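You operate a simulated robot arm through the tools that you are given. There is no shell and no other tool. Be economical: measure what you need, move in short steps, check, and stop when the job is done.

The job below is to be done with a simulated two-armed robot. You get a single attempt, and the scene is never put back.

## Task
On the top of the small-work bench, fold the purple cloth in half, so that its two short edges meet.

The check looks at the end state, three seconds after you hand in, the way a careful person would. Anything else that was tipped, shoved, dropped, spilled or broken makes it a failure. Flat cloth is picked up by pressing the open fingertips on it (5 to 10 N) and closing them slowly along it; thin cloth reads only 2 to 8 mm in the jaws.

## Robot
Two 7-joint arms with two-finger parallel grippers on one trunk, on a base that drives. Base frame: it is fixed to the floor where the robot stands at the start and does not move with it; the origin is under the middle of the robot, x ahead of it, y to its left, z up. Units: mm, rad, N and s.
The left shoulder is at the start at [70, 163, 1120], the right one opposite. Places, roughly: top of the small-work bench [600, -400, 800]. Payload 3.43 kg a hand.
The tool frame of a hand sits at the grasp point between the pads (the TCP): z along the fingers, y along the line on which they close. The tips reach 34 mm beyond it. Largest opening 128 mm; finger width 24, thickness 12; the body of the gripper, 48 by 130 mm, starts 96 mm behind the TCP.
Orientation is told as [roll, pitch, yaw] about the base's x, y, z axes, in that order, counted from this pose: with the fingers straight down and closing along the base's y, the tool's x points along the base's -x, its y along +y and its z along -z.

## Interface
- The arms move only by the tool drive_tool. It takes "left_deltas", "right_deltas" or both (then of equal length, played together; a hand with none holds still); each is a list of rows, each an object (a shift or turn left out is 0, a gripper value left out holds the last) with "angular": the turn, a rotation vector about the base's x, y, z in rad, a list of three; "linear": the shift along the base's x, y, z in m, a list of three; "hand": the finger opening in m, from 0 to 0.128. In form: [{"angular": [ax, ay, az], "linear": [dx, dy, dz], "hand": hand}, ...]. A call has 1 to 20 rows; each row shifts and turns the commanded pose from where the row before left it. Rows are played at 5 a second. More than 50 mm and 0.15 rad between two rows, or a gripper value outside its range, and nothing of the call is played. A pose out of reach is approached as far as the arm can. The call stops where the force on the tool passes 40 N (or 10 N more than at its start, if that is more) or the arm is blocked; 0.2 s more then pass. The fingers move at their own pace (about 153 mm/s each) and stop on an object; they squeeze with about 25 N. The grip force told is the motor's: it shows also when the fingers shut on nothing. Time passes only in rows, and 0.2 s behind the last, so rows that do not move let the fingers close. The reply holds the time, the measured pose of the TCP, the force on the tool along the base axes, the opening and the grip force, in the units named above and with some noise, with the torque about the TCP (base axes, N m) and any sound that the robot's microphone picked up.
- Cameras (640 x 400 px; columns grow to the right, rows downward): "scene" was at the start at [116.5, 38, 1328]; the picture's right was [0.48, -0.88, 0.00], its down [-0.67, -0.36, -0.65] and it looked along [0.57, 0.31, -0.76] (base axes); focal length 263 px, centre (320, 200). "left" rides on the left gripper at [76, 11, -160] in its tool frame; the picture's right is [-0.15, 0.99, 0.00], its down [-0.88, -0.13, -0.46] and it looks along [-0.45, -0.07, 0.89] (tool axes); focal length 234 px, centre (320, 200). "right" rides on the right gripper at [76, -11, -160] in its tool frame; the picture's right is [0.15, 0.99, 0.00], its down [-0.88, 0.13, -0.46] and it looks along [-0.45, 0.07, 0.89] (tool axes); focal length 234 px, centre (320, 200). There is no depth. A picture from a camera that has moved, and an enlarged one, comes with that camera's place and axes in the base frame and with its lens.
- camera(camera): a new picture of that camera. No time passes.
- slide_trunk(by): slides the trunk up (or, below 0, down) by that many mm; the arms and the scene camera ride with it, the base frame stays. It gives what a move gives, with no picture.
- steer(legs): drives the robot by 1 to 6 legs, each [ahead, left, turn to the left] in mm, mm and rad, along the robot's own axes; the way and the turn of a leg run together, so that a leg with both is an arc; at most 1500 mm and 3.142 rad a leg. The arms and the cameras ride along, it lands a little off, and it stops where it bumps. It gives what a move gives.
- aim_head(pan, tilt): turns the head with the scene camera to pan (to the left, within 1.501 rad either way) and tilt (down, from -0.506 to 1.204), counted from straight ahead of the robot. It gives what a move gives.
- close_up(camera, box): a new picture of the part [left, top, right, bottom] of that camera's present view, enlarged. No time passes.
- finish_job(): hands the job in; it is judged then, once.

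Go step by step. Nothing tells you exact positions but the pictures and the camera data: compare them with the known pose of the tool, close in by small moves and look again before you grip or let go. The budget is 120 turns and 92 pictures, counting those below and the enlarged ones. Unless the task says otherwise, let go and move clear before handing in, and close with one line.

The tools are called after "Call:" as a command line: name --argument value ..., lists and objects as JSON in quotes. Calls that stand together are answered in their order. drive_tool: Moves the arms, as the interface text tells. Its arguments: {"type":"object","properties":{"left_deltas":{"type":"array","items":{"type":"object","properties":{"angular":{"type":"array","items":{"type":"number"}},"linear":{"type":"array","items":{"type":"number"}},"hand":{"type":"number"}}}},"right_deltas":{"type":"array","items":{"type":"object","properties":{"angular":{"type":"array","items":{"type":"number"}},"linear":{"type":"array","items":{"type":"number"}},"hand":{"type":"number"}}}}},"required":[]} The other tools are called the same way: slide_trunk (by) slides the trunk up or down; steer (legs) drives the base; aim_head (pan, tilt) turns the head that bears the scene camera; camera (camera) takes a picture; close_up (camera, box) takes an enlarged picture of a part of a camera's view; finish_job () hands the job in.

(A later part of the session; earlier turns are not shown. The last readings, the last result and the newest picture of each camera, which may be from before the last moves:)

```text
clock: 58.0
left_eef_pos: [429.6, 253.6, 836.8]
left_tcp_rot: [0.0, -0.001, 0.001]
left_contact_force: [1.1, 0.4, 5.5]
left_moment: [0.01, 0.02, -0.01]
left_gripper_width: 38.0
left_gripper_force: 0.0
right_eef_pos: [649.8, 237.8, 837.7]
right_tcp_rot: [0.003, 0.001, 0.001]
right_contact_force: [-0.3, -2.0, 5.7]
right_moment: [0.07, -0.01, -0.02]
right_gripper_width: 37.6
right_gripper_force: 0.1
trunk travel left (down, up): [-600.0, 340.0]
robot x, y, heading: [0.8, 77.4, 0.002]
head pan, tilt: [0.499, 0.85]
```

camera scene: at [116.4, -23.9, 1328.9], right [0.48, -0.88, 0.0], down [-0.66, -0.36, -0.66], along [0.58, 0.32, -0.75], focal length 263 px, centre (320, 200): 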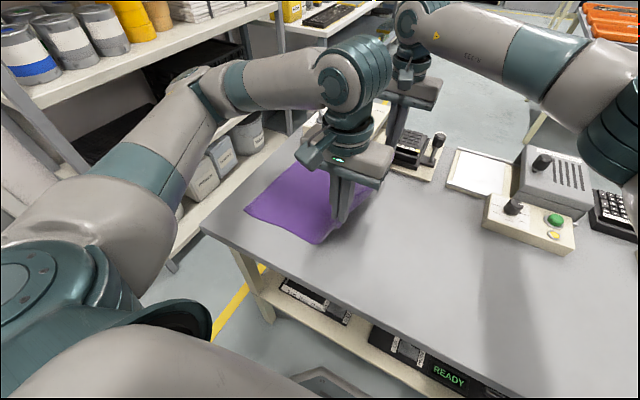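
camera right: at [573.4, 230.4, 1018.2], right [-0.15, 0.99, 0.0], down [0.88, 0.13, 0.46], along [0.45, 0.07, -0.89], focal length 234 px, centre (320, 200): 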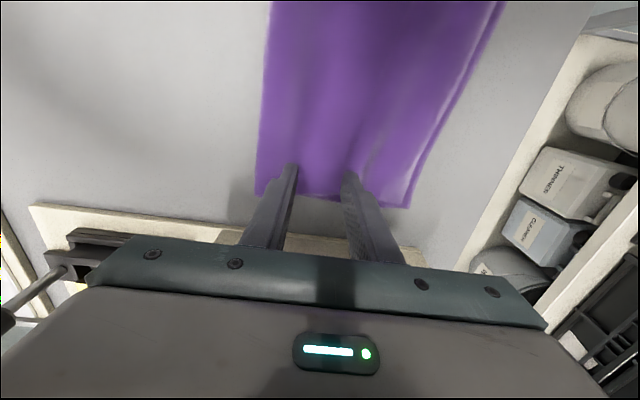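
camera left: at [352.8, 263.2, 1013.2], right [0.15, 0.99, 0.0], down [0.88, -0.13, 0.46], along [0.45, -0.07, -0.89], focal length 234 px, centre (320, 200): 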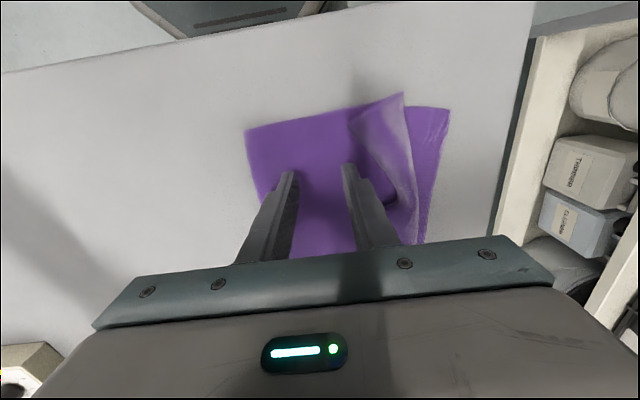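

Both press at about 5.5 N. I close slowly and lift a little.

Call:
drive_tool --left_deltas '[{"hand": 0.035}, {"hand": 0.032}, {"hand": 0.029}, {"hand": 0.026}, {"hand": 0.023}, {"hand": 0.02}, {"hand": 0.017}, {"hand": 0.014}, {"hand": 0.011}, {"hand": 0.008}, {"hand": 0.006}, {"hand": 0.004}, {"hand": 0.002}, {"hand": 0}, {}, {"linear": [0, 0, 0.01]}, {"linear": [0, 0.002, 0.015]}, {}]' --right_deltas '[{"hand": 0.035}, {"hand": 0.032}, {"hand": 0.029}, {"hand": 0.026}, {"hand": 0.023}, {"hand": 0.02}, {"hand": 0.017}, {"hand": 0.014}, {"hand": 0.011}, {"hand": 0.008}, {"hand": 0.006}, {"hand": 0.004}, {"hand": 0.002}, {"hand": 0}, {}, {"linear": [0, 0, 0.01]}, {"linear": [0, 0.002, 0.015]}, {}]'

Call:
close_up --camera "scene" --box '[240, 130, 420, 270]'

```text
clock: 61.8
left_eef_pos: [428.6, 256.1, 859.6]
left_tcp_rot: [-0.001, 0.0, 0.001]
left_contact_force: [-0.4, 0.2, 0.1]
left_moment: [0.0, 0.02, -0.01]
left_gripper_width: 2.1
left_gripper_force: 25.3
right_eef_pos: [652.5, 239.1, 860.8]
right_tcp_rot: [0.002, 0.001, -0.002]
right_contact_force: [0.4, -0.1, 0.2]
right_moment: [0.03, 0.01, -0.04]
right_gripper_width: 0.0
right_gripper_force: 25.2
trunk travel left (down, up): [-600.0, 340.0]
robot x, y, heading: [-0.9, 76.8, 0.003]
head pan, tilt: [0.499, 0.85]
```

```text
2.86 times, centred on (330, 200) of scene
camera zoom: at [117.0, 115.8, 1328.8], right [0.48, -0.88, 0.0], down [-0.66, -0.36, -0.66], along [0.58, 0.32, -0.75], focal length 752 px, centre (291, 200)
```

zoom: 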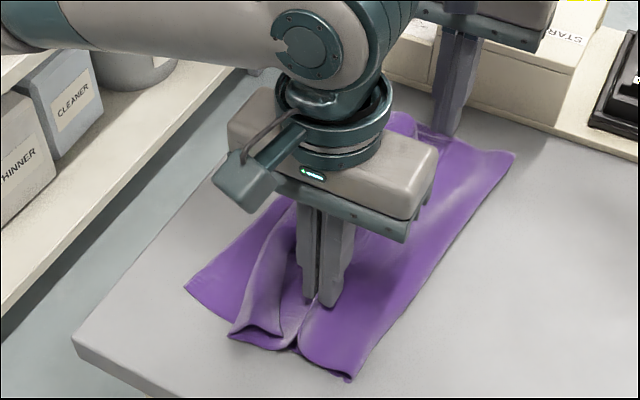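

The left holds the upper layer; the right missed. I open the right, press it a little harder (~9 N) and retry.

Call:
drive_tool --right_deltas '[{"hand": 0.042}, {"linear": [0, -0.002, -0.01]}, {"linear": [0, 0, -0.014]}, {"linear": [0, 0, -0.001]}, {"linear": [0, 0, -0.0004]}, {}]'

```text
clock: 63.2
left_eef_pos: [427.8, 255.4, 859.9]
left_tcp_rot: [0.0, -0.001, 0.0]
left_contact_force: [0.3, 0.2, -1.0]
left_moment: [0.02, -0.01, 0.02]
left_gripper_width: 2.3
left_gripper_force: 25.3
right_eef_pos: [651.4, 238.0, 837.6]
right_tcp_rot: [0.002, -0.001, -0.001]
right_contact_force: [1.5, -1.0, 11.7]
right_moment: [0.21, -0.03, 0.01]
right_gripper_width: 41.7
right_gripper_force: 0.2
trunk travel left (down, up): [-600.0, 340.0]
robot x, y, heading: [-0.6, 73.8, -0.002]
head pan, tilt: [0.499, 0.85]
```

The moment shows that only the left finger of the right hand presses. I roll that hand slightly to level the two tips.

Call:
drive_tool --right_deltas '[{"angular": [0.02, 0, 0], "linear": [0, 0, 0.0002]}, {"angular": [0.015, 0, 0], "linear": [0, 0, 0.0]}, {}]'

```text
clock: 64.0
left_eef_pos: [428.7, 254.7, 860.2]
left_tcp_rot: [0.0, -0.001, 0.001]
left_contact_force: [0.4, -0.6, -0.8]
left_moment: [-0.02, 0.02, 0.02]
left_gripper_width: 2.2
left_gripper_force: 25.5
right_eef_pos: [652.2, 236.9, 837.5]
right_tcp_rot: [0.038, -0.001, 0.001]
right_contact_force: [2.9, -2.3, 16.8]
right_moment: [-0.56, -0.11, 0.08]
right_gripper_width: 42.8
right_gripper_force: 0.6
trunk travel left (down, up): [-600.0, 340.0]
robot x, y, heading: [-0.8, 75.7, 0.003]
head pan, tilt: [0.499, 0.85]
```

Call:
drive_tool --right_deltas '[{"angular": [-0.015, 0, 0], "linear": [0, 0, 0.0]}, {}]'

```text
clock: 64.6
left_eef_pos: [428.0, 256.1, 860.1]
left_tcp_rot: [0.0, -0.002, 0.0]
left_contact_force: [-0.6, 0.6, 0.3]
left_moment: [0.0, -0.01, 0.02]
left_gripper_width: 2.2
left_gripper_force: 25.3
right_eef_pos: [651.3, 237.7, 837.4]
right_tcp_rot: [0.023, -0.002, 0.0]
right_contact_force: [2.9, -2.0, 19.4]
right_moment: [-0.41, -0.14, 0.08]
right_gripper_width: 42.4
right_gripper_force: 0.3
trunk travel left (down, up): [-600.0, 340.0]
robot x, y, heading: [-3.9, 78.5, 0.004]
head pan, tilt: [0.499, 0.85]
```

Call:
drive_tool --right_deltas '[{"angular": [-0.01, 0, 0], "linear": [0, 0, 0.0004]}, {}]'

```text
clock: 65.2
left_eef_pos: [427.9, 255.3, 859.3]
left_tcp_rot: [0.0, -0.002, -0.001]
left_contact_force: [0.6, -0.5, -0.6]
left_moment: [-0.03, -0.02, 0.0]
left_gripper_width: 2.1
left_gripper_force: 25.1
right_eef_pos: [650.3, 237.6, 836.0]
right_tcp_rot: [0.011, -0.001, 0.0]
right_contact_force: [3.6, -1.1, 17.8]
right_moment: [0.05, -0.13, -0.03]
right_gripper_width: 42.2
right_gripper_force: 0.5
trunk travel left (down, up): [-600.0, 340.0]
robot x, y, heading: [1.6, 76.9, 0.001]
head pan, tilt: [0.499, 0.85]
```

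Now it's balanced; I ease the force slightly and close slowly.

Call:
drive_tool --right_deltas '[{"linear": [0, 0, 0.0005]}, {"hand": 0.039}, {"hand": 0.036}, {"hand": 0.033}, {"hand": 0.03}, {"hand": 0.027}, {"hand": 0.024}, {"hand": 0.021}, {"hand": 0.018}, {"hand": 0.015}, {"hand": 0.012}, {"hand": 0.009}, {"hand": 0.007}, {"hand": 0.005}, {"hand": 0.003}, {"hand": 0.001}, {"hand": 0}, {}, {"linear": [0, 0.001, 0.01]}, {"linear": [0, 0.001, 0.012]}]'

Call:
close_up --camera "right" --box '[200, 50, 460, 220]'

```text
clock: 69.4
left_eef_pos: [428.2, 256.5, 859.6]
left_tcp_rot: [0.001, 0.0, -0.001]
left_contact_force: [-0.6, 0.1, 1.1]
left_moment: [0.02, -0.01, 0.01]
left_gripper_width: 2.0
left_gripper_force: 25.1
right_eef_pos: [650.8, 239.5, 857.9]
right_tcp_rot: [0.009, 0.001, 0.001]
right_contact_force: [-0.3, 0.5, 0.2]
right_moment: [-0.05, 0.0, 0.01]
right_gripper_width: 2.8
right_gripper_force: 25.0
trunk travel left (down, up): [-600.0, 340.0]
robot x, y, heading: [3.6, 79.9, 0.0]
head pan, tilt: [0.499, 0.85]
```

```text
2.35 times, centred on (330, 135) of right
camera zoom: at [574.6, 226.5, 1019.0], right [-0.15, 0.99, 0.01], down [0.88, 0.13, 0.46], along [0.45, 0.08, -0.89], focal length 551 px, centre (296, 353)
```

zoom: 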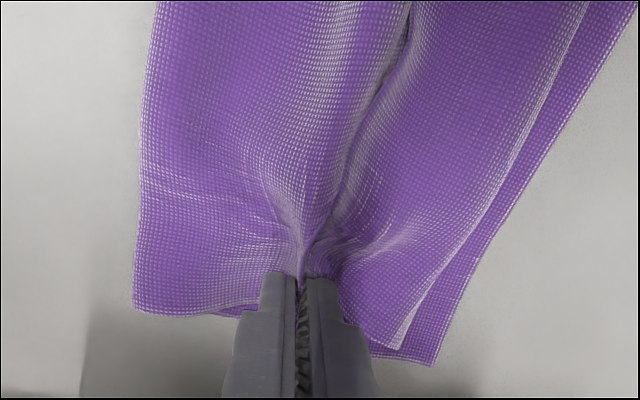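

Both hands hold the upper layer's body. I lift to let the turned hem hang and drop open.

Call:
drive_tool --left_deltas '[{"linear": [0, 0.002, 0.012]}, {"linear": [0, 0.002, 0.012]}, {"linear": [0, 0.002, 0.012]}, {"linear": [0, 0.002, 0.012]}, {"linear": [0, 0.002, 0.012]}, {"linear": [0, 0.002, 0.012]}, {"linear": [0, 0.002, 0.012]}, {"linear": [0, 0.002, 0.012]}, {"linear": [0, 0.002, 0.012]}, {"linear": [0, 0.002, 0.012]}, {}, {}]' --right_deltas '[{"linear": [0, 0.002, 0.012]}, {"linear": [0, 0.002, 0.012]}, {"linear": [0, 0.002, 0.012]}, {"linear": [0, 0.002, 0.012]}, {"linear": [0, 0.002, 0.012]}, {"linear": [0, 0.002, 0.012]}, {"linear": [0, 0.002, 0.012]}, {"linear": [0, 0.002, 0.012]}, {"linear": [0, 0.002, 0.012]}, {"linear": [0, 0.002, 0.012]}, {}, {}]'

Call:
close_up --camera "scene" --box '[240, 110, 440, 270]'

Call:
camera --camera "left"

```text
clock: 72.0
left_eef_pos: [430.5, 275.0, 980.5]
left_tcp_rot: [0.0, 0.0, 0.0]
left_contact_force: [-0.8, 0.6, -0.1]
left_moment: [0.0, -0.02, 0.01]
left_gripper_width: 2.2
left_gripper_force: 25.0
right_eef_pos: [651.2, 257.7, 976.5]
right_tcp_rot: [0.011, 0.0, 0.0]
right_contact_force: [0.2, 1.5, 0.2]
right_moment: [0.04, 0.0, -0.02]
right_gripper_width: 2.6
right_gripper_force: 25.0
trunk travel left (down, up): [-600.0, 340.0]
robot x, y, heading: [0.2, 75.9, -0.002]
head pan, tilt: [0.499, 0.85]
```

```text
2.50 times, centred on (340, 190) of scene
camera zoom: at [116.3, 115.8, 1328.9], right [0.48, -0.88, 0.0], down [-0.66, -0.36, -0.66], along [0.58, 0.32, -0.75], focal length 658 px, centre (270, 225)
```

zoom: 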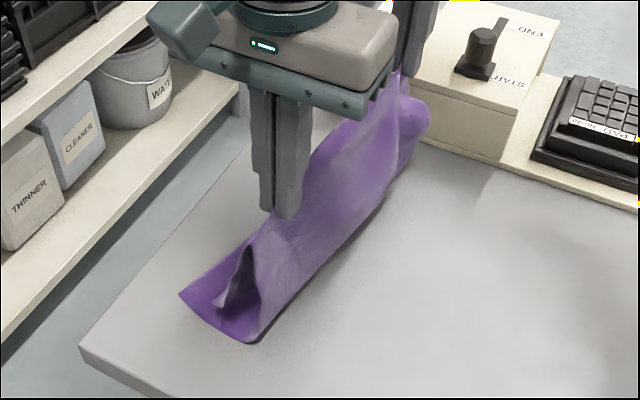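

```text
22 pictures are left
camera left: at [352.6, 287.3, 1140.4], right [0.15, 0.99, 0.0], down [0.88, -0.13, 0.46], along [0.45, -0.07, -0.89], focal length 234 px, centre (320, 200)
```

left: 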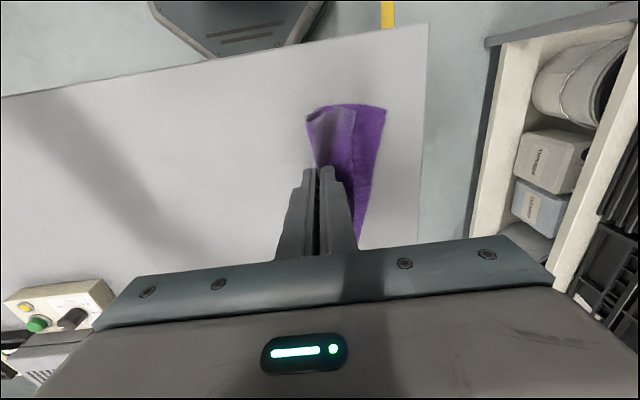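

Call:
close_up --camera "left" --box '[270, 90, 410, 250]'

Call:
close_up --camera "right" --box '[210, 0, 470, 220]'

```text
2.50 times, centred on (340, 170) of left
camera zoom: at [352.6, 287.3, 1140.4], right [0.15, 0.99, 0.0], down [0.88, -0.13, 0.46], along [0.45, -0.07, -0.89], focal length 585 px, centre (270, 275)
```

zoom: 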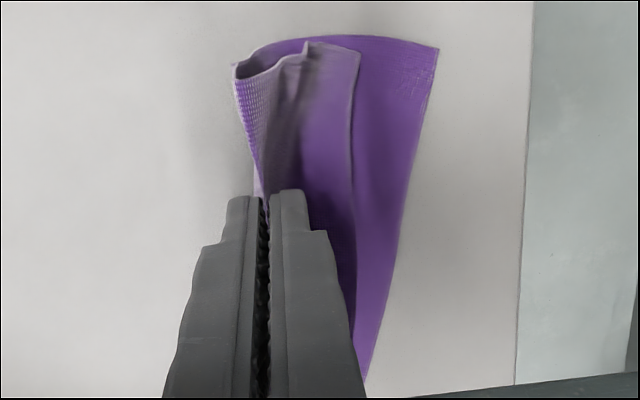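

```text
1.82 times, centred on (340, 110) of right
camera zoom: at [575.5, 244.8, 1138.0], right [-0.15, 0.99, 0.01], down [0.88, 0.13, 0.46], along [0.45, 0.08, -0.89], focal length 426 px, centre (284, 364)
```

zoom: 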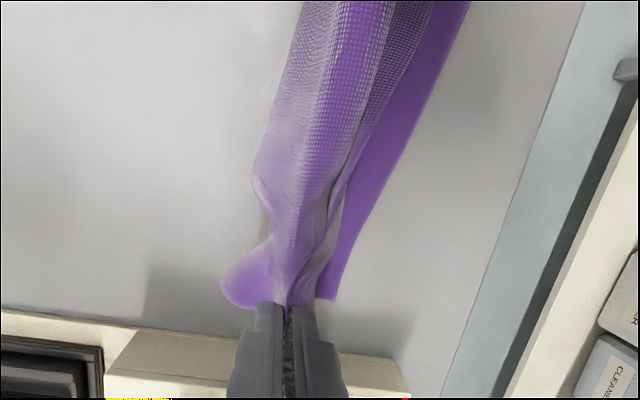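

The hem has dropped open: its clean edge now hangs at y≈326, while the lower layer's edge is at y≈371. I raise a little and carry it left so it hangs over the lower edge.

Call:
drive_tool --left_deltas '[{"linear": [0, 0, 0.01]}, {"linear": [0, 0, 0.005]}, {}]' --right_deltas '[{"linear": [0, 0, 0.01]}, {"linear": [0, 0, 0.008]}, {}]'

Call:
steer --legs '[[0, 40, 0], [0, 40, 0]]'

Call:
close_up --camera "left" --box '[230, 70, 430, 250]'

Call:
close_up --camera "right" --box '[210, 0, 470, 220]'

```text
clock: 72.8
left_eef_pos: [430.2, 275.0, 996.4]
left_tcp_rot: [-0.001, 0.0, 0.001]
left_contact_force: [-0.6, -0.6, -0.5]
left_moment: [0.0, -0.02, -0.01]
left_gripper_width: 2.2
left_gripper_force: 25.0
right_eef_pos: [651.8, 258.8, 995.2]
right_tcp_rot: [0.012, 0.0, -0.001]
right_contact_force: [-0.7, -0.1, -1.3]
right_moment: [-0.02, -0.01, 0.0]
right_gripper_width: 2.5
right_gripper_force: 24.8
trunk travel left (down, up): [-600.0, 340.0]
robot x, y, heading: [-0.5, 78.9, -0.003]
head pan, tilt: [0.499, 0.85]
```

```text
clock: 74.1
left_eef_pos: [431.5, 351.6, 995.9]
left_tcp_rot: [0.001, 0.001, -0.001]
left_contact_force: [-0.3, 0.2, -0.1]
left_moment: [0.01, -0.01, 0.03]
left_gripper_width: 2.2
left_gripper_force: 24.5
right_eef_pos: [651.9, 334.5, 996.7]
right_tcp_rot: [0.013, 0.001, -0.002]
right_contact_force: [-0.5, 0.2, -0.5]
right_moment: [0.02, -0.01, 0.03]
right_gripper_width: 2.4
right_gripper_force: 25.2
trunk travel left (down, up): [-600.0, 340.0]
robot x, y, heading: [-1.3, 158.6, -0.0]
head pan, tilt: [0.499, 0.85]
```

```text
2.22 times, centred on (330, 160) of left
camera zoom: at [354.0, 363.2, 1155.4], right [0.15, 0.99, 0.0], down [0.88, -0.13, 0.46], along [0.45, -0.07, -0.89], focal length 520 px, centre (298, 289)
```

zoom: 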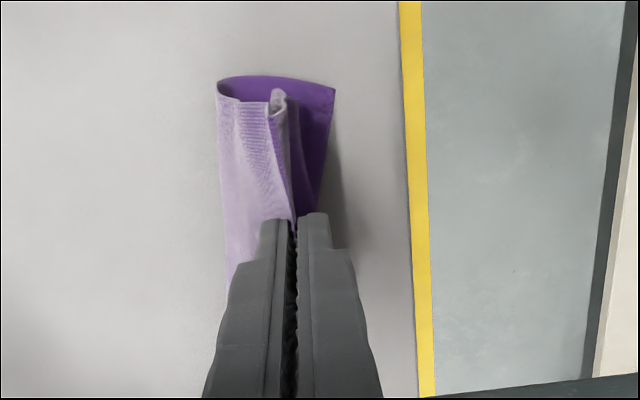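

```text
1.82 times, centred on (340, 110) of right
camera zoom: at [576.7, 321.0, 1157.0], right [-0.14, 0.99, 0.01], down [0.88, 0.12, 0.46], along [0.45, 0.08, -0.89], focal length 426 px, centre (284, 364)
```

zoom: 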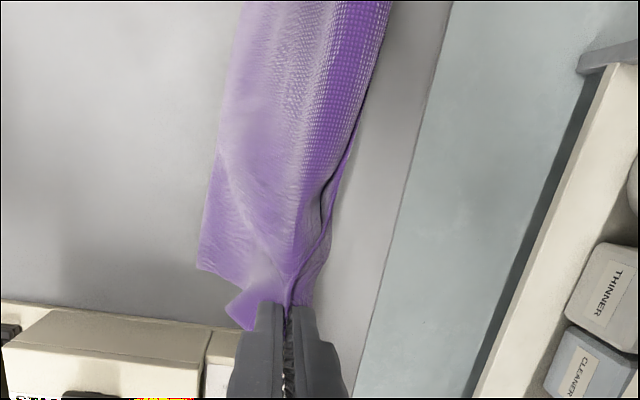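

The hem hangs over the lower edge. I now lay it down: hands swing down and right in an arc with the edge as the pivot.

Call:
drive_tool --left_deltas '[{"linear": [0, 0.008, -0.003]}, {"linear": [0, 0.008, -0.003]}, {"linear": [0, 0, -0.007]}, {}, {}, {"linear": [0, -0.022, -0.002]}, {"linear": [0, -0.022, -0.005]}, {"linear": [0, -0.021, -0.008]}, {"linear": [0, -0.019, -0.011]}, {"linear": [0, -0.017, -0.013]}, {"linear": [0, -0.016, -0.017]}, {"linear": [0, -0.012, -0.018]}, {"linear": [0, -0.01, -0.02]}, {"linear": [0, -0.007, -0.021]}, {"linear": [0, -0.003, -0.018]}, {}]' --right_deltas '[{"linear": [0, 0.005, -0.003]}, {"linear": [0, 0.005, -0.003]}, {"linear": [0, 0, -0.007]}, {}, {}, {"linear": [0, -0.022, -0.002]}, {"linear": [0, -0.022, -0.005]}, {"linear": [0, -0.021, -0.008]}, {"linear": [0, -0.019, -0.011]}, {"linear": [0, -0.017, -0.013]}, {"linear": [0, -0.016, -0.017]}, {"linear": [0, -0.012, -0.018]}, {"linear": [0, -0.01, -0.02]}, {"linear": [0, -0.007, -0.021]}, {"linear": [0, -0.003, -0.018]}, {}]'

Call:
close_up --camera "left" --box '[180, 70, 480, 250]'

Call:
close_up --camera "right" --box '[180, 0, 520, 220]'

```text
clock: 77.5
left_eef_pos: [431.6, 219.5, 849.1]
left_tcp_rot: [-0.001, -0.002, -0.003]
left_contact_force: [0.2, -0.2, 1.4]
left_moment: [-0.04, 0.02, -0.05]
left_gripper_width: 2.2
left_gripper_force: 24.7
right_eef_pos: [652.0, 197.0, 849.8]
right_tcp_rot: [0.01, 0.0, -0.002]
right_contact_force: [0.2, 1.3, 5.1]
right_moment: [0.06, 0.08, 0.0]
right_gripper_width: 2.4
right_gripper_force: 24.5
trunk travel left (down, up): [-600.0, 340.0]
robot x, y, heading: [-2.9, 158.3, 0.003]
head pan, tilt: [0.499, 0.85]
```

```text
2.13 times, centred on (330, 160) of left
camera zoom: at [354.2, 232.2, 1008.4], right [0.15, 0.99, 0.0], down [0.88, -0.13, 0.46], along [0.45, -0.07, -0.89], focal length 500 px, centre (299, 285)
```

zoom: 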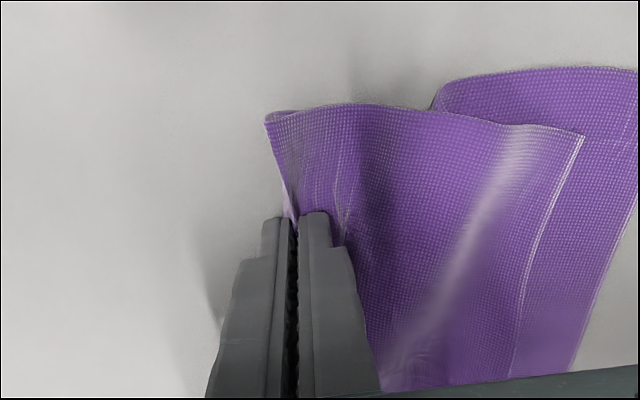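

```text
1.82 times, centred on (350, 110) of right
camera zoom: at [576.1, 183.9, 1011.2], right [-0.14, 0.99, 0.01], down [0.88, 0.12, 0.46], along [0.45, 0.08, -0.89], focal length 426 px, centre (266, 364)
```

zoom: 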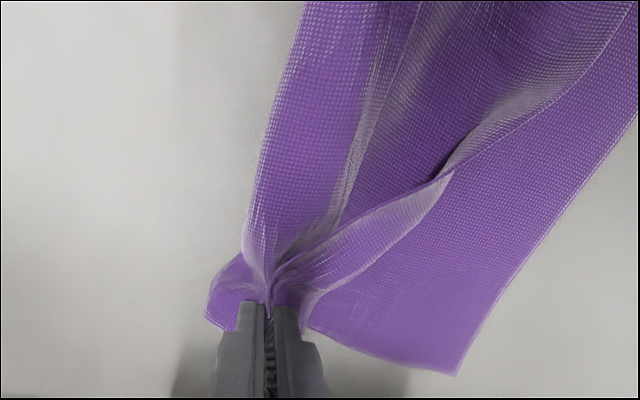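

The near half is now laid clean, but the far corner is still turned over. I lift both hands back along the arc, higher this time, so the far hem drops open as well.

Call:
drive_tool --left_deltas '[{"linear": [0, 0.004, 0.02]}, {"linear": [0, 0.006, 0.02]}, {"linear": [0, 0.01, 0.02]}, {"linear": [0, 0.012, 0.02]}, {"linear": [0, 0.014, 0.02]}, {"linear": [0, 0.016, 0.02]}, {"linear": [0, 0.016, 0.02]}, {"linear": [0, 0.016, 0.02]}, {"linear": [0, 0.01, 0.02]}, {"linear": [0, -0.015, 0.01]}, {"linear": [0, 0.02, 0]}, {"linear": [0, -0.02, 0]}, {"linear": [0, 0.02, 0]}, {}]' --right_deltas '[{"linear": [0, 0.006, 0.02]}, {"linear": [0, 0.01, 0.02]}, {"linear": [0, 0.012, 0.02]}, {"linear": [0, 0.014, 0.02]}, {"linear": [0, 0.016, 0.02]}, {"linear": [0, 0.016, 0.02]}, {"linear": [0, 0.016, 0.02]}, {"linear": [0, 0.016, 0.02]}, {"linear": [0, 0.01, 0.02]}, {"linear": [0, -0.015, 0.01]}, {"linear": [0, 0.02, 0]}, {"linear": [0, -0.02, 0]}, {"linear": [0, 0.02, 0]}, {}]'

Call:
close_up --camera "right" --box '[180, 0, 520, 220]'

Call:
close_up --camera "scene" --box '[240, 110, 440, 270]'

```text
clock: 80.5
left_eef_pos: [429.9, 327.4, 1038.4]
left_tcp_rot: [0.001, 0.0, -0.003]
left_contact_force: [0.9, -1.5, -0.3]
left_moment: [0.08, 0.0, -0.01]
left_gripper_width: 2.5
left_gripper_force: 25.0
right_eef_pos: [652.2, 315.8, 1040.5]
right_tcp_rot: [0.013, 0.0, -0.003]
right_contact_force: [-0.4, -0.6, 0.1]
right_moment: [0.04, 0.02, -0.04]
right_gripper_width: 2.6
right_gripper_force: 25.4
trunk travel left (down, up): [-600.0, 340.0]
robot x, y, heading: [0.2, 155.9, 0.007]
head pan, tilt: [0.499, 0.85]
```

```text
1.82 times, centred on (350, 110) of right
camera zoom: at [577.2, 302.8, 1201.0], right [-0.14, 0.99, 0.01], down [0.88, 0.12, 0.46], along [0.45, 0.08, -0.89], focal length 426 px, centre (266, 364)
```

zoom: 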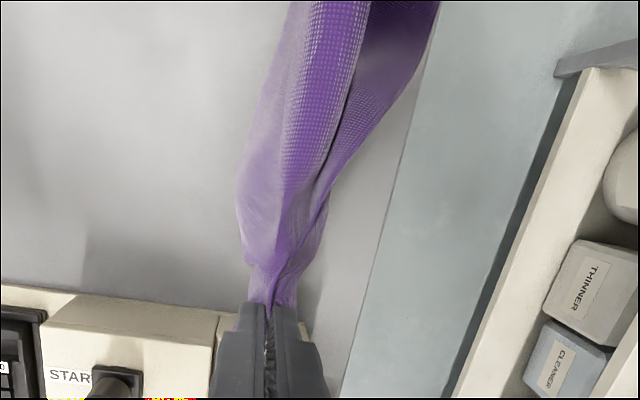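

```text
2.50 times, centred on (340, 190) of scene
camera zoom: at [116.7, 192.9, 1328.9], right [0.48, -0.88, 0.0], down [-0.66, -0.36, -0.66], along [0.58, 0.32, -0.75], focal length 658 px, centre (270, 225)
```

zoom: 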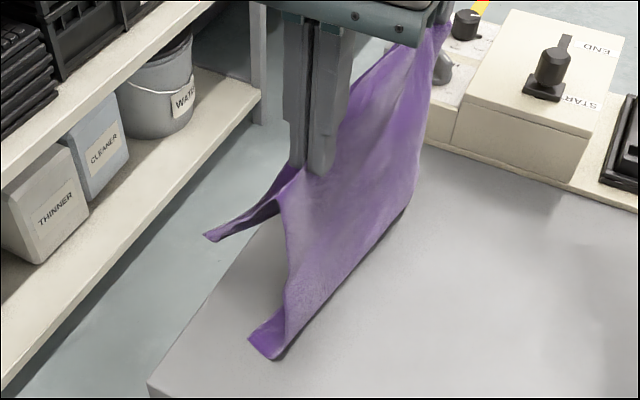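

The hem was still swinging. I lower it to just touching over the lower edge, let it settle and check the far side.

Call:
drive_tool --left_deltas '[{}, {}, {}, {"linear": [0, 0.01, -0.01]}, {"linear": [0, 0.01, -0.01]}, {"linear": [0, 0.01, -0.01]}, {"linear": [0, 0.008, -0.005]}, {}, {}, {}, {}]' --right_deltas '[{}, {}, {}, {"linear": [0, 0.008, -0.01]}, {"linear": [0, 0.008, -0.01]}, {"linear": [0, 0.008, -0.01]}, {"linear": [0, 0.005, -0.005]}, {}, {}, {}, {}]'

Call:
close_up --camera "scene" --box '[220, 90, 420, 270]'

Call:
camera --camera "right"

```text
clock: 82.9
left_eef_pos: [431.7, 365.5, 1005.0]
left_tcp_rot: [-0.002, 0.001, -0.001]
left_contact_force: [0.5, -0.2, 0.2]
left_moment: [0.0, -0.01, -0.02]
left_gripper_width: 2.2
left_gripper_force: 25.1
right_eef_pos: [651.5, 345.9, 1004.6]
right_tcp_rot: [0.009, -0.001, -0.002]
right_contact_force: [0.4, -0.4, -0.1]
right_moment: [-0.01, 0.0, 0.01]
right_gripper_width: 2.8
right_gripper_force: 24.9
trunk travel left (down, up): [-600.0, 340.0]
robot x, y, heading: [-1.8, 155.4, -0.001]
head pan, tilt: [0.499, 0.85]
```

```text
2.22 times, centred on (320, 180) of scene
camera zoom: at [116.4, 194.2, 1328.9], right [0.48, -0.88, 0.0], down [-0.66, -0.36, -0.66], along [0.58, 0.32, -0.75], focal length 585 px, centre (320, 244)
```

zoom: 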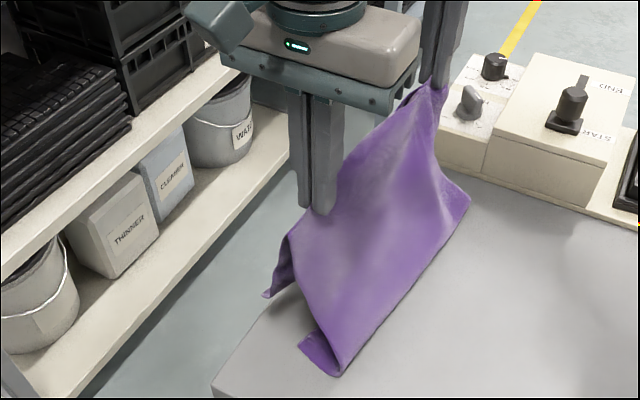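

```text
12 pictures are left
camera right: at [576.1, 333.6, 1165.3], right [-0.14, 0.99, 0.01], down [0.88, 0.12, 0.46], along [0.45, 0.08, -0.89], focal length 234 px, centre (320, 200)
```

right: 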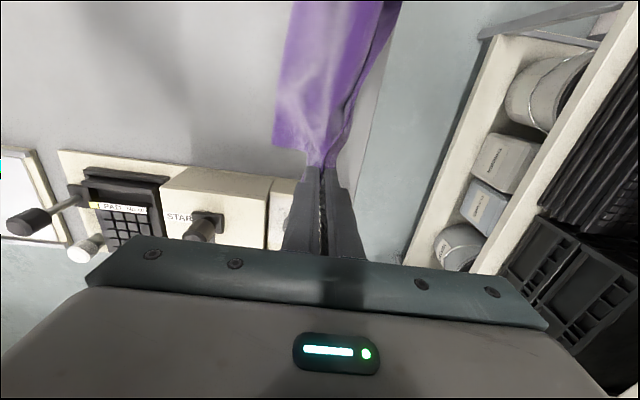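

The near hem hangs free just outside the lower edge. I lay it down along the arc again.

Call:
drive_tool --left_deltas '[{"linear": [0, 0, -0.01]}, {"linear": [0, 0, -0.01]}, {}, {"linear": [0, -0.02, -0.002]}, {"linear": [0, -0.021, -0.005]}, {"linear": [0, -0.02, -0.008]}, {"linear": [0, -0.018, -0.011]}, {"linear": [0, -0.017, -0.013]}, {"linear": [0, -0.016, -0.017]}, {"linear": [0, -0.012, -0.018]}, {"linear": [0, -0.01, -0.02]}, {"linear": [0, -0.007, -0.021]}, {"linear": [0, -0.003, -0.021]}, {}, {}]' --right_deltas '[{"linear": [0, 0, -0.01]}, {"linear": [0, 0, -0.01]}, {}, {"linear": [0, -0.022, -0.002]}, {"linear": [0, -0.022, -0.005]}, {"linear": [0, -0.022, -0.008]}, {"linear": [0, -0.02, -0.011]}, {"linear": [0, -0.018, -0.013]}, {"linear": [0, -0.016, -0.017]}, {"linear": [0, -0.012, -0.018]}, {"linear": [0, -0.01, -0.02]}, {"linear": [0, -0.007, -0.021]}, {"linear": [0, -0.003, -0.021]}, {}, {}]'

Call:
camera --camera "right"

Call:
close_up --camera "scene" --box '[230, 120, 430, 290]'

```text
clock: 86.1
left_eef_pos: [428.2, 222.9, 848.8]
left_tcp_rot: [-0.002, 0.001, -0.003]
left_contact_force: [1.3, 0.2, 0.7]
left_moment: [-0.01, -0.03, -0.01]
left_gripper_width: 2.3
left_gripper_force: 25.0
right_eef_pos: [650.0, 195.3, 849.4]
right_tcp_rot: [0.011, 0.001, -0.002]
right_contact_force: [-0.4, -0.1, 0.6]
right_moment: [0.03, -0.02, -0.02]
right_gripper_width: 3.1
right_gripper_force: 25.6
trunk travel left (down, up): [-600.0, 340.0]
robot x, y, heading: [-2.6, 155.6, -0.005]
head pan, tilt: [0.499, 0.85]
```

```text
11 pictures are left
camera right: at [574.9, 182.0, 1010.8], right [-0.14, 0.99, 0.01], down [0.88, 0.12, 0.46], along [0.45, 0.08, -0.89], focal length 234 px, centre (320, 200)
```

right: 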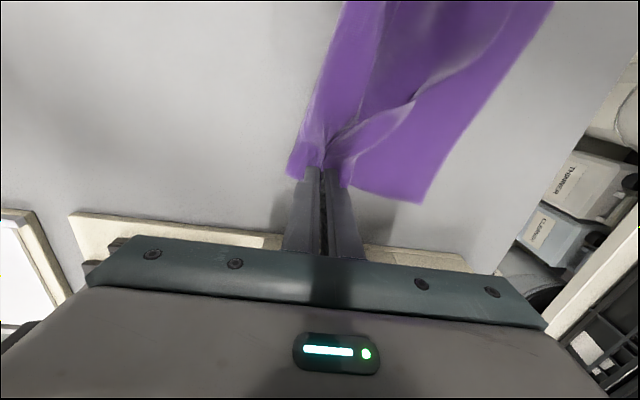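

```text
2.35 times, centred on (330, 205) of scene
camera zoom: at [116.5, 194.1, 1328.9], right [0.48, -0.88, 0.0], down [-0.66, -0.36, -0.66], along [0.58, 0.32, -0.75], focal length 619 px, centre (296, 188)
```

zoom: 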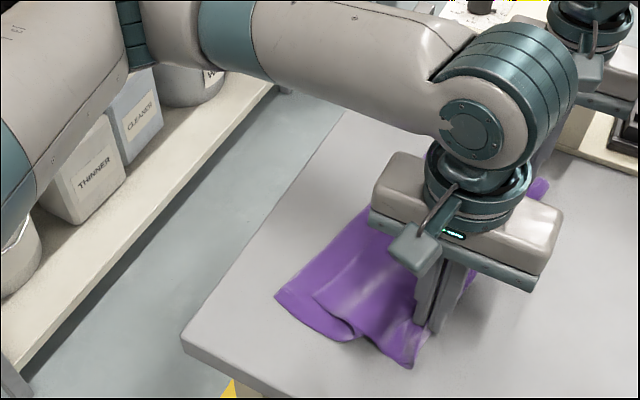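

The far corner seems caught in the right jaw itself. I release the right hand only, back away and look.

Call:
drive_tool --right_deltas '[{"hand": 0.01}, {"hand": 0.03}, {"hand": 0.05}, {"linear": [0, 0, 0.02]}, {"linear": [0, -0.02, 0.04]}, {"linear": [0, -0.04, 0.03]}, {"linear": [0, -0.04, 0.02]}, {}]' --left_deltas '[{"linear": [0, 0, -0.005]}, {"linear": [0, 0, -0.003]}, {"hand": 0.02}, {"hand": 0.04}, {}, {"linear": [0, 0, 0.03]}, {"linear": [0, -0.04, 0.03]}, {"linear": [0, -0.045, 0.02]}]'

Call:
camera --camera "left"

Call:
camera --camera "right"

```text
clock: 87.9
left_eef_pos: [433.4, 137.3, 919.3]
left_tcp_rot: [0.001, 0.0, 0.002]
left_contact_force: [-0.6, -0.6, -0.5]
left_moment: [0.0, 0.01, 0.0]
left_gripper_width: 39.9
left_gripper_force: 0.0
right_eef_pos: [650.7, 97.9, 958.2]
right_tcp_rot: [0.011, 0.001, -0.002]
right_contact_force: [0.4, 0.5, 0.4]
right_moment: [-0.03, 0.0, -0.03]
right_gripper_width: 50.0
right_gripper_force: 0.0
trunk travel left (down, up): [-600.0, 340.0]
robot x, y, heading: [-3.2, 152.1, -0.0]
head pan, tilt: [0.499, 0.85]
```

```text
9 pictures are left
camera left: at [356.4, 149.0, 1078.7], right [0.15, 0.99, 0.0], down [0.88, -0.13, 0.46], along [0.45, -0.07, -0.89], focal length 234 px, centre (320, 200)
```

left: 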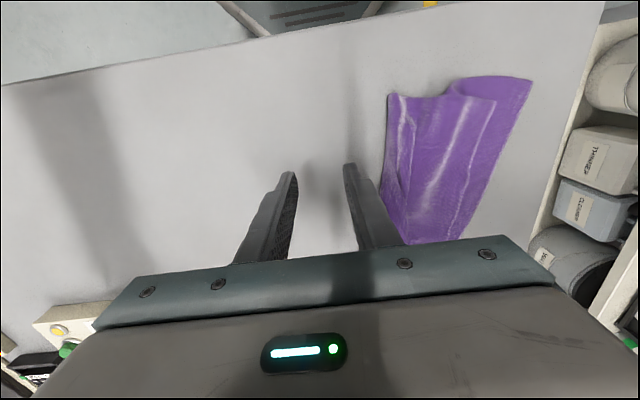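

```text
8 pictures are left
camera right: at [575.2, 84.8, 1118.9], right [-0.15, 0.99, 0.01], down [0.88, 0.12, 0.46], along [0.45, 0.08, -0.89], focal length 234 px, centre (320, 200)
```

right: 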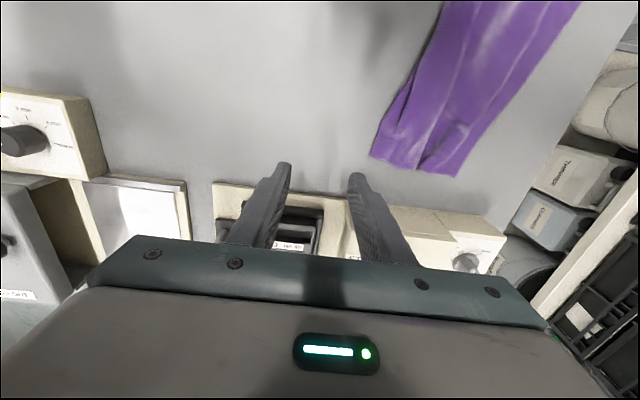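

The cloth is now rumpled on the far side. I move the left hand so its camera gets a clear overview of the whole cloth.

Call:
drive_tool --left_deltas '[{"linear": [0.012, -0.012, 0.04]}, {"linear": [0.012, -0.012, 0.04]}, {"linear": [0.012, -0.012, 0.04]}, {}]' --right_deltas '[{"linear": [0, -0.04, 0.01]}, {"linear": [0, -0.04, 0.01]}, {"linear": [0, -0.04, 0.01]}, {}]'

Call:
close_up --camera "left" --box '[350, 40, 590, 240]'

```text
clock: 88.9
left_eef_pos: [467.4, 100.7, 1039.7]
left_tcp_rot: [-0.002, 0.0, -0.002]
left_contact_force: [-0.6, 0.4, 0.2]
left_moment: [-0.01, -0.02, 0.03]
left_gripper_width: 39.8
left_gripper_force: 0.0
right_eef_pos: [653.5, -27.3, 987.8]
right_tcp_rot: [0.009, 0.0, -0.001]
right_contact_force: [0.4, 0.2, 0.0]
right_moment: [-0.01, -0.03, -0.01]
right_gripper_width: 49.9
right_gripper_force: 0.0
trunk travel left (down, up): [-600.0, 340.0]
robot x, y, heading: [0.0, 155.0, -0.004]
head pan, tilt: [0.499, 0.85]
```

```text
2.00 times, centred on (470, 140) of left
camera zoom: at [391.3, 113.5, 1198.8], right [0.15, 0.99, 0.0], down [0.88, -0.13, 0.46], along [0.45, -0.07, -0.89], focal length 468 px, centre (20, 320)
```

zoom: 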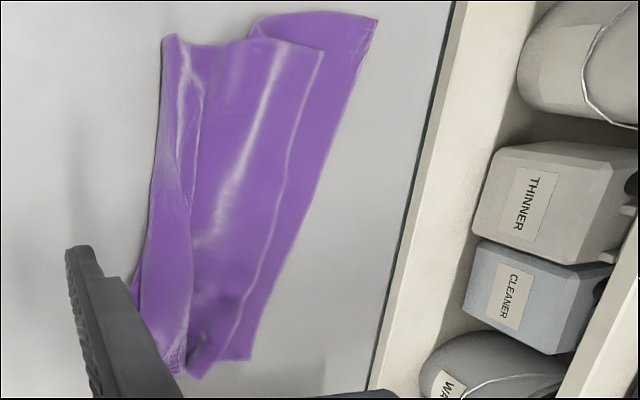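

The hem is open along its whole length; the excess sits as a loop at the crease side. I'll straddle the crease with both hands and draw it to the right to pull both layers flat.

Call:
drive_tool --left_deltas '[{"linear": [-0.011, 0.025, -0.03], "hand": 0.026}, {"linear": [-0.011, 0.025, -0.03]}, {"linear": [-0.01, 0.025, -0.03]}, {"linear": [-0.01, 0.025, -0.03]}, {"linear": [-0.01, 0.025, -0.03]}, {"linear": [0, 0, -0.03]}, {}, {}]' --right_deltas '[{"linear": [-0.004, 0.04, -0.01], "hand": 0.028}, {"linear": [-0.004, 0.04, -0.01]}, {"linear": [-0.004, 0.04, -0.02]}, {"linear": [-0.004, 0.04, -0.02]}, {"linear": [-0.004, 0.04, -0.03]}, {"linear": [-0.003, 0.038, -0.03]}, {"angular": [-0.01, 0, 0]}, {}]'

Call:
camera --camera "right"

```text
refused: row 5 steps farther than a row can; nothing moved
```

```text
6 pictures are left
camera right: at [578.3, -38.9, 1148.2], right [-0.15, 0.99, 0.01], down [0.88, 0.12, 0.46], along [0.45, 0.07, -0.89], focal length 234 px, centre (320, 200)
```

right: 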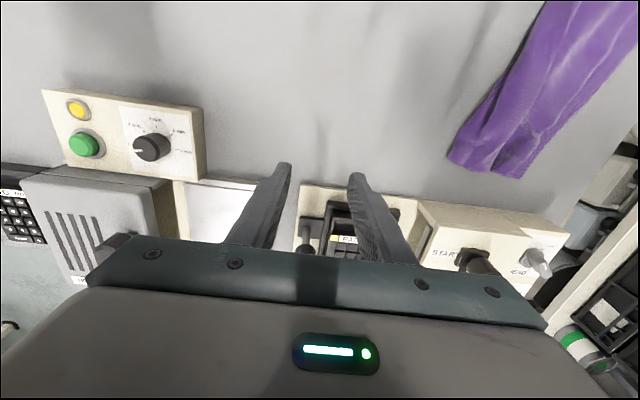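

Call:
drive_tool --left_deltas '[{"linear": [-0.009, 0.021, -0.03], "hand": 0.026}, {"linear": [-0.009, 0.021, -0.03]}, {"linear": [-0.009, 0.021, -0.03]}, {"linear": [-0.009, 0.021, -0.03]}, {"linear": [-0.009, 0.021, -0.03]}, {"linear": [-0.008, 0.02, -0.03]}, {}, {}]' --right_deltas '[{"linear": [-0.003, 0.03, -0.018], "hand": 0.028}, {"linear": [-0.003, 0.03, -0.018]}, {"linear": [-0.003, 0.03, -0.018]}, {"linear": [-0.003, 0.03, -0.018]}, {"linear": [-0.003, 0.03, -0.018]}, {"linear": [-0.003, 0.03, -0.018]}, {"linear": [-0.004, 0.032, -0.02], "angular": [-0.01, 0, 0]}, {}]'

Call:
close_up --camera "right" --box '[180, 0, 500, 220]'

```text
clock: 90.7
left_eef_pos: [415.6, 226.6, 858.8]
left_tcp_rot: [0.001, 0.0, -0.002]
left_contact_force: [0.7, -0.2, -0.4]
left_moment: [0.02, 0.01, -0.01]
left_gripper_width: 26.0
left_gripper_force: 0.0
right_eef_pos: [632.0, 185.8, 860.3]
right_tcp_rot: [0.003, -0.001, -0.002]
right_contact_force: [-0.5, -0.5, -0.2]
right_moment: [0.04, -0.02, 0.01]
right_gripper_width: 28.2
right_gripper_force: 0.1
trunk travel left (down, up): [-600.0, 340.0]
robot x, y, heading: [-1.9, 156.5, -0.001]
head pan, tilt: [0.499, 0.85]
```

```text
1.82 times, centred on (340, 110) of right
camera zoom: at [555.4, 174.4, 1022.1], right [-0.14, 0.99, 0.0], down [0.88, 0.13, 0.46], along [0.45, 0.07, -0.89], focal length 426 px, centre (284, 364)
```

zoom: 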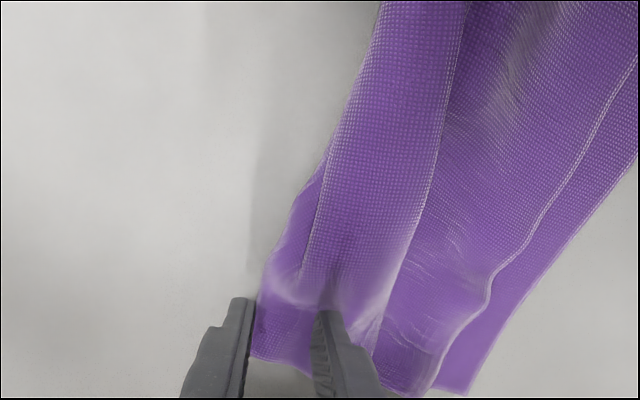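

The loop lies flopped over as a pleat whose crease points left (near y≈250, far y≈237). I straddle that pleat with both hands to flip it out to the right.

Call:
drive_tool --left_deltas '[{"linear": [0, 0.014, 0.0], "hand": 0.032}, {"linear": [0, 0, -0.01]}, {"linear": [0, 0, -0.006]}, {"linear": [0, 0, -0.002]}, {"linear": [0, 0, -0.001]}, {}]' --right_deltas '[{"linear": [0, 0.038, 0.0], "hand": 0.032}, {"linear": [0, 0, -0.01]}, {"linear": [0, 0, -0.006]}, {"linear": [0, 0, -0.002]}, {"linear": [0, 0, -0.001]}, {}]'

```text
clock: 92.1
left_eef_pos: [412.8, 241.6, 843.1]
left_tcp_rot: [-0.001, 0.0, -0.002]
left_contact_force: [0.0, -0.2, 0.2]
left_moment: [0.0, 0.02, -0.01]
left_gripper_width: 32.1
left_gripper_force: 0.3
right_eef_pos: [629.9, 223.8, 841.4]
right_tcp_rot: [0.0, 0.002, -0.003]
right_contact_force: [0.0, -0.6, 1.7]
right_moment: [-0.07, 0.04, -0.01]
right_gripper_width: 31.8
right_gripper_force: 0.3
trunk travel left (down, up): [-600.0, 340.0]
robot x, y, heading: [2.6, 154.5, 0.001]
head pan, tilt: [0.499, 0.85]
```

Call:
drive_tool --left_deltas '[{"linear": [0, 0, -0.002]}, {"linear": [0, 0, -0.001]}, {"linear": [0, 0, -0.001]}, {}]' --right_deltas '[{"linear": [0, 0, -0.001]}, {"linear": [0, 0, -0.001]}, {}, {}]'

```text
clock: 93.1
left_eef_pos: [413.6, 240.7, 837.0]
left_tcp_rot: [-0.001, -0.001, -0.001]
left_contact_force: [-0.9, 0.2, 1.4]
left_moment: [0.05, 0.03, 0.01]
left_gripper_width: 32.1
left_gripper_force: 0.4
right_eef_pos: [630.2, 224.3, 841.3]
right_tcp_rot: [0.001, -0.001, -0.002]
right_contact_force: [-0.9, 0.6, 1.5]
right_moment: [-0.03, -0.02, -0.01]
right_gripper_width: 32.2
right_gripper_force: 0.1
trunk travel left (down, up): [-600.0, 340.0]
robot x, y, heading: [-0.6, 158.6, 0.001]
head pan, tilt: [0.499, 0.85]
```

Call:
drive_tool --left_deltas '[{"linear": [0, 0, -0.0006]}, {"linear": [0, 0, -0.0005]}, {}]' --right_deltas '[{"linear": [0, 0, -0.001]}, {"linear": [0, 0, -0.0008]}, {}]'

```text
clock: 93.9
left_eef_pos: [413.0, 240.3, 836.5]
left_tcp_rot: [-0.001, -0.001, -0.001]
left_contact_force: [-2.6, 1.5, 15.8]
left_moment: [0.41, 0.11, -0.02]
left_gripper_width: 32.7
left_gripper_force: 0.7
right_eef_pos: [628.5, 224.7, 838.5]
right_tcp_rot: [0.003, -0.004, -0.001]
right_contact_force: [-0.3, 0.9, 1.0]
right_moment: [-0.04, 0.02, 0.02]
right_gripper_width: 32.0
right_gripper_force: 0.1
trunk travel left (down, up): [-600.0, 340.0]
robot x, y, heading: [-0.2, 153.2, 0.003]
head pan, tilt: [0.499, 0.85]
```

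Call:
drive_tool --left_deltas '[{"angular": [0.012, 0, 0], "linear": [0, 0, 0.0003]}, {}, {}]' --right_deltas '[{"linear": [0, 0, -0.0008]}, {"linear": [0, 0, -0.0006]}, {}]'

```text
clock: 94.7
left_eef_pos: [413.0, 238.6, 835.0]
left_tcp_rot: [0.01, -0.001, -0.001]
left_contact_force: [0.1, -0.6, 5.8]
left_moment: [0.1, 0.0, 0.0]
left_gripper_width: 31.9
left_gripper_force: 0.4
right_eef_pos: [628.6, 224.6, 838.0]
right_tcp_rot: [0.003, -0.002, -0.002]
right_contact_force: [-2.0, 0.8, 5.0]
right_moment: [-0.03, 0.01, -0.01]
right_gripper_width: 32.1
right_gripper_force: 0.0
trunk travel left (down, up): [-600.0, 340.0]
robot x, y, heading: [-6.4, 156.5, -0.0]
head pan, tilt: [0.499, 0.85]
```

Call:
drive_tool --left_deltas '[{"linear": [0, 0, -0.0003]}, {"hand": 0.029}, {"hand": 0.026}, {"hand": 0.023}, {"hand": 0.02}, {"hand": 0.017}, {"hand": 0.014}, {"hand": 0.011}, {"hand": 0.008}, {"hand": 0.005}, {"hand": 0.003}, {"hand": 0.0}, {}, {}, {"linear": [0, -0.002, 0.01]}, {"linear": [0, -0.003, 0.012]}, {}]' --right_deltas '[{"linear": [0, 0, -0.0004]}, {"hand": 0.029}, {"hand": 0.026}, {"hand": 0.023}, {"hand": 0.02}, {"hand": 0.017}, {"hand": 0.014}, {"hand": 0.011}, {"hand": 0.008}, {"hand": 0.005}, {"hand": 0.003}, {"hand": 0.0}, {}, {}, {"linear": [0, -0.002, 0.01]}, {"linear": [0, -0.003, 0.012]}, {}]'

```text
clock: 98.3
left_eef_pos: [413.1, 236.7, 860.2]
left_tcp_rot: [0.009, 0.001, 0.0]
left_contact_force: [0.2, -0.2, 0.4]
left_moment: [0.01, 0.02, -0.01]
left_gripper_width: 3.0
left_gripper_force: 25.2
right_eef_pos: [630.3, 220.7, 858.3]
right_tcp_rot: [0.0, -0.001, -0.001]
right_contact_force: [-1.0, 0.1, -0.3]
right_moment: [0.01, -0.01, -0.01]
right_gripper_width: 11.4
right_gripper_force: 25.2
trunk travel left (down, up): [-600.0, 340.0]
robot x, y, heading: [0.3, 155.2, 0.002]
head pan, tilt: [0.499, 0.85]
```

Both hands hold the crease region. I draw it right and slightly back to the place where both layers should be taut, and then look.

Call:
drive_tool --left_deltas '[{"linear": [-0.006, -0.01, 0.01]}, {"linear": [-0.006, -0.011, 0.01]}, {"linear": [-0.006, -0.011, 0]}, {"linear": [-0.006, -0.011, 0]}, {"linear": [-0.006, -0.011, 0]}, {"linear": [-0.006, -0.011, -0.01]}, {"linear": [0, 0, -0.01]}, {"linear": [0, 0, -0.008]}, {}]' --right_deltas '[{"linear": [-0.008, -0.016, 0.01]}, {"linear": [-0.008, -0.016, 0.01]}, {"linear": [-0.009, -0.016, 0]}, {"linear": [-0.009, -0.016, 0]}, {"linear": [-0.008, -0.016, 0]}, {"linear": [-0.008, -0.016, -0.01]}, {"linear": [0, 0, -0.01]}, {"linear": [0, 0, -0.008]}, {}]'

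Call:
close_up --camera "left" --box '[200, 20, 560, 245]'

```text
clock: 100.3
left_eef_pos: [378.8, 169.9, 849.7]
left_tcp_rot: [0.01, -0.001, -0.003]
left_contact_force: [-0.7, -0.3, 0.4]
left_moment: [-0.03, 0.02, 0.02]
left_gripper_width: 3.0
left_gripper_force: 24.9
right_eef_pos: [581.6, 122.6, 850.8]
right_tcp_rot: [0.002, 0.001, -0.001]
right_contact_force: [0.2, -0.8, -0.4]
right_moment: [0.0, -0.02, 0.0]
right_gripper_width: 11.4
right_gripper_force: 25.7
trunk travel left (down, up): [-600.0, 340.0]
robot x, y, heading: [-4.5, 155.2, -0.002]
head pan, tilt: [0.499, 0.85]
```

```text
1.78 times, centred on (380, 132) of left
camera zoom: at [301.6, 180.3, 1008.9], right [0.15, 0.99, 0.01], down [0.88, -0.14, 0.45], along [0.45, -0.06, -0.89], focal length 416 px, centre (213, 320)
```

zoom: 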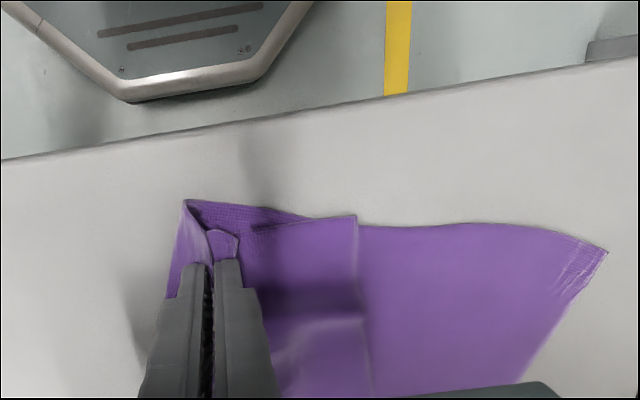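

The lower layer is now flat (fold near y≈165), and the upper layer's edge is simply short of the lower edge. I release, step clear and take one overview before pulling the upper edge outward.

Call:
drive_tool --left_deltas '[{"linear": [0, 0, -0.006]}, {"hand": 0.03}, {"hand": 0.05}, {"linear": [0, 0, 0.03]}, {"linear": [0, -0.03, 0.04]}, {"linear": [0.02, -0.03, 0.03]}, {"linear": [0.03, -0.03, 0.03]}, {"linear": [0.02, -0.02, 0.03]}, {"linear": [0.01, 0, 0.03]}, {}]' --right_deltas '[{"linear": [0, 0, -0.006]}, {"hand": 0.03}, {"hand": 0.05}, {"linear": [0, 0, 0.03]}, {"linear": [0, -0.03, 0.03]}, {"linear": [0.02, -0.03, 0.03]}, {"linear": [0.02, -0.04, 0.01]}, {"linear": [0.02, -0.04, 0.01]}, {"linear": [0.01, -0.04, 0]}, {}]'

Call:
close_up --camera "left" --box '[300, 20, 620, 240]'

```text
refused: row 7 steps farther than a row can; nothing moved
```

```text
1.82 times, centred on (460, 130) of left
camera zoom: at [301.6, 180.3, 1008.9], right [0.15, 0.99, 0.01], down [0.88, -0.14, 0.45], along [0.45, -0.06, -0.89], focal length 426 px, centre (66, 327)
```

zoom: 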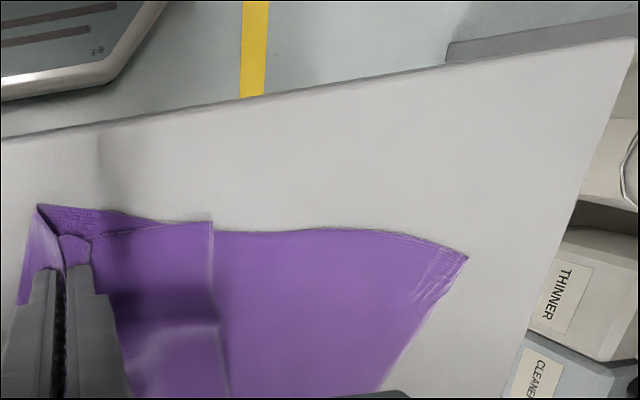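

That call was refused for too long a step; I repeat it with smaller steps, without spending a picture yet.

Call:
drive_tool --left_deltas '[{"linear": [0, 0, -0.006]}, {"hand": 0.03}, {"hand": 0.05}, {"linear": [0, 0, 0.03]}, {"linear": [0, 0, 0.04]}, {"linear": [0.015, -0.025, 0.03]}, {"linear": [0.015, -0.025, 0.03], "hand": 0.0}, {"linear": [0.015, -0.025, 0.02]}, {"linear": [0.015, -0.025, 0.02]}, {"linear": [0.015, -0.025, 0.02]}, {"linear": [0.013, -0.025, 0.01]}, {}]' --right_deltas '[{"linear": [0, 0, -0.006]}, {"hand": 0.03}, {"hand": 0.05}, {"linear": [0, 0, 0.03]}, {"linear": [0, 0, 0.04]}, {"linear": [0.012, -0.03, 0.02]}, {"linear": [0.012, -0.03, 0.02]}, {"linear": [0.012, -0.03, 0.01]}, {"linear": [0.012, -0.03, 0.01]}, {"linear": [0.012, -0.03, 0]}, {"linear": [0.012, -0.03, 0]}, {}]'

```text
clock: 102.9
left_eef_pos: [465.6, 28.1, 1047.8]
left_tcp_rot: [0.011, 0.001, -0.002]
left_contact_force: [0.0, 0.6, 0.0]
left_moment: [-0.03, -0.01, -0.01]
left_gripper_width: 0.0
left_gripper_force: 25.1
right_eef_pos: [650.9, -53.8, 971.9]
right_tcp_rot: [0.002, -0.001, -0.002]
right_contact_force: [0.4, 0.7, 0.7]
right_moment: [-0.06, -0.02, 0.0]
right_gripper_width: 50.3
right_gripper_force: 0.0
trunk travel left (down, up): [-600.0, 340.0]
robot x, y, heading: [-0.9, 157.5, -0.001]
head pan, tilt: [0.499, 0.85]
```

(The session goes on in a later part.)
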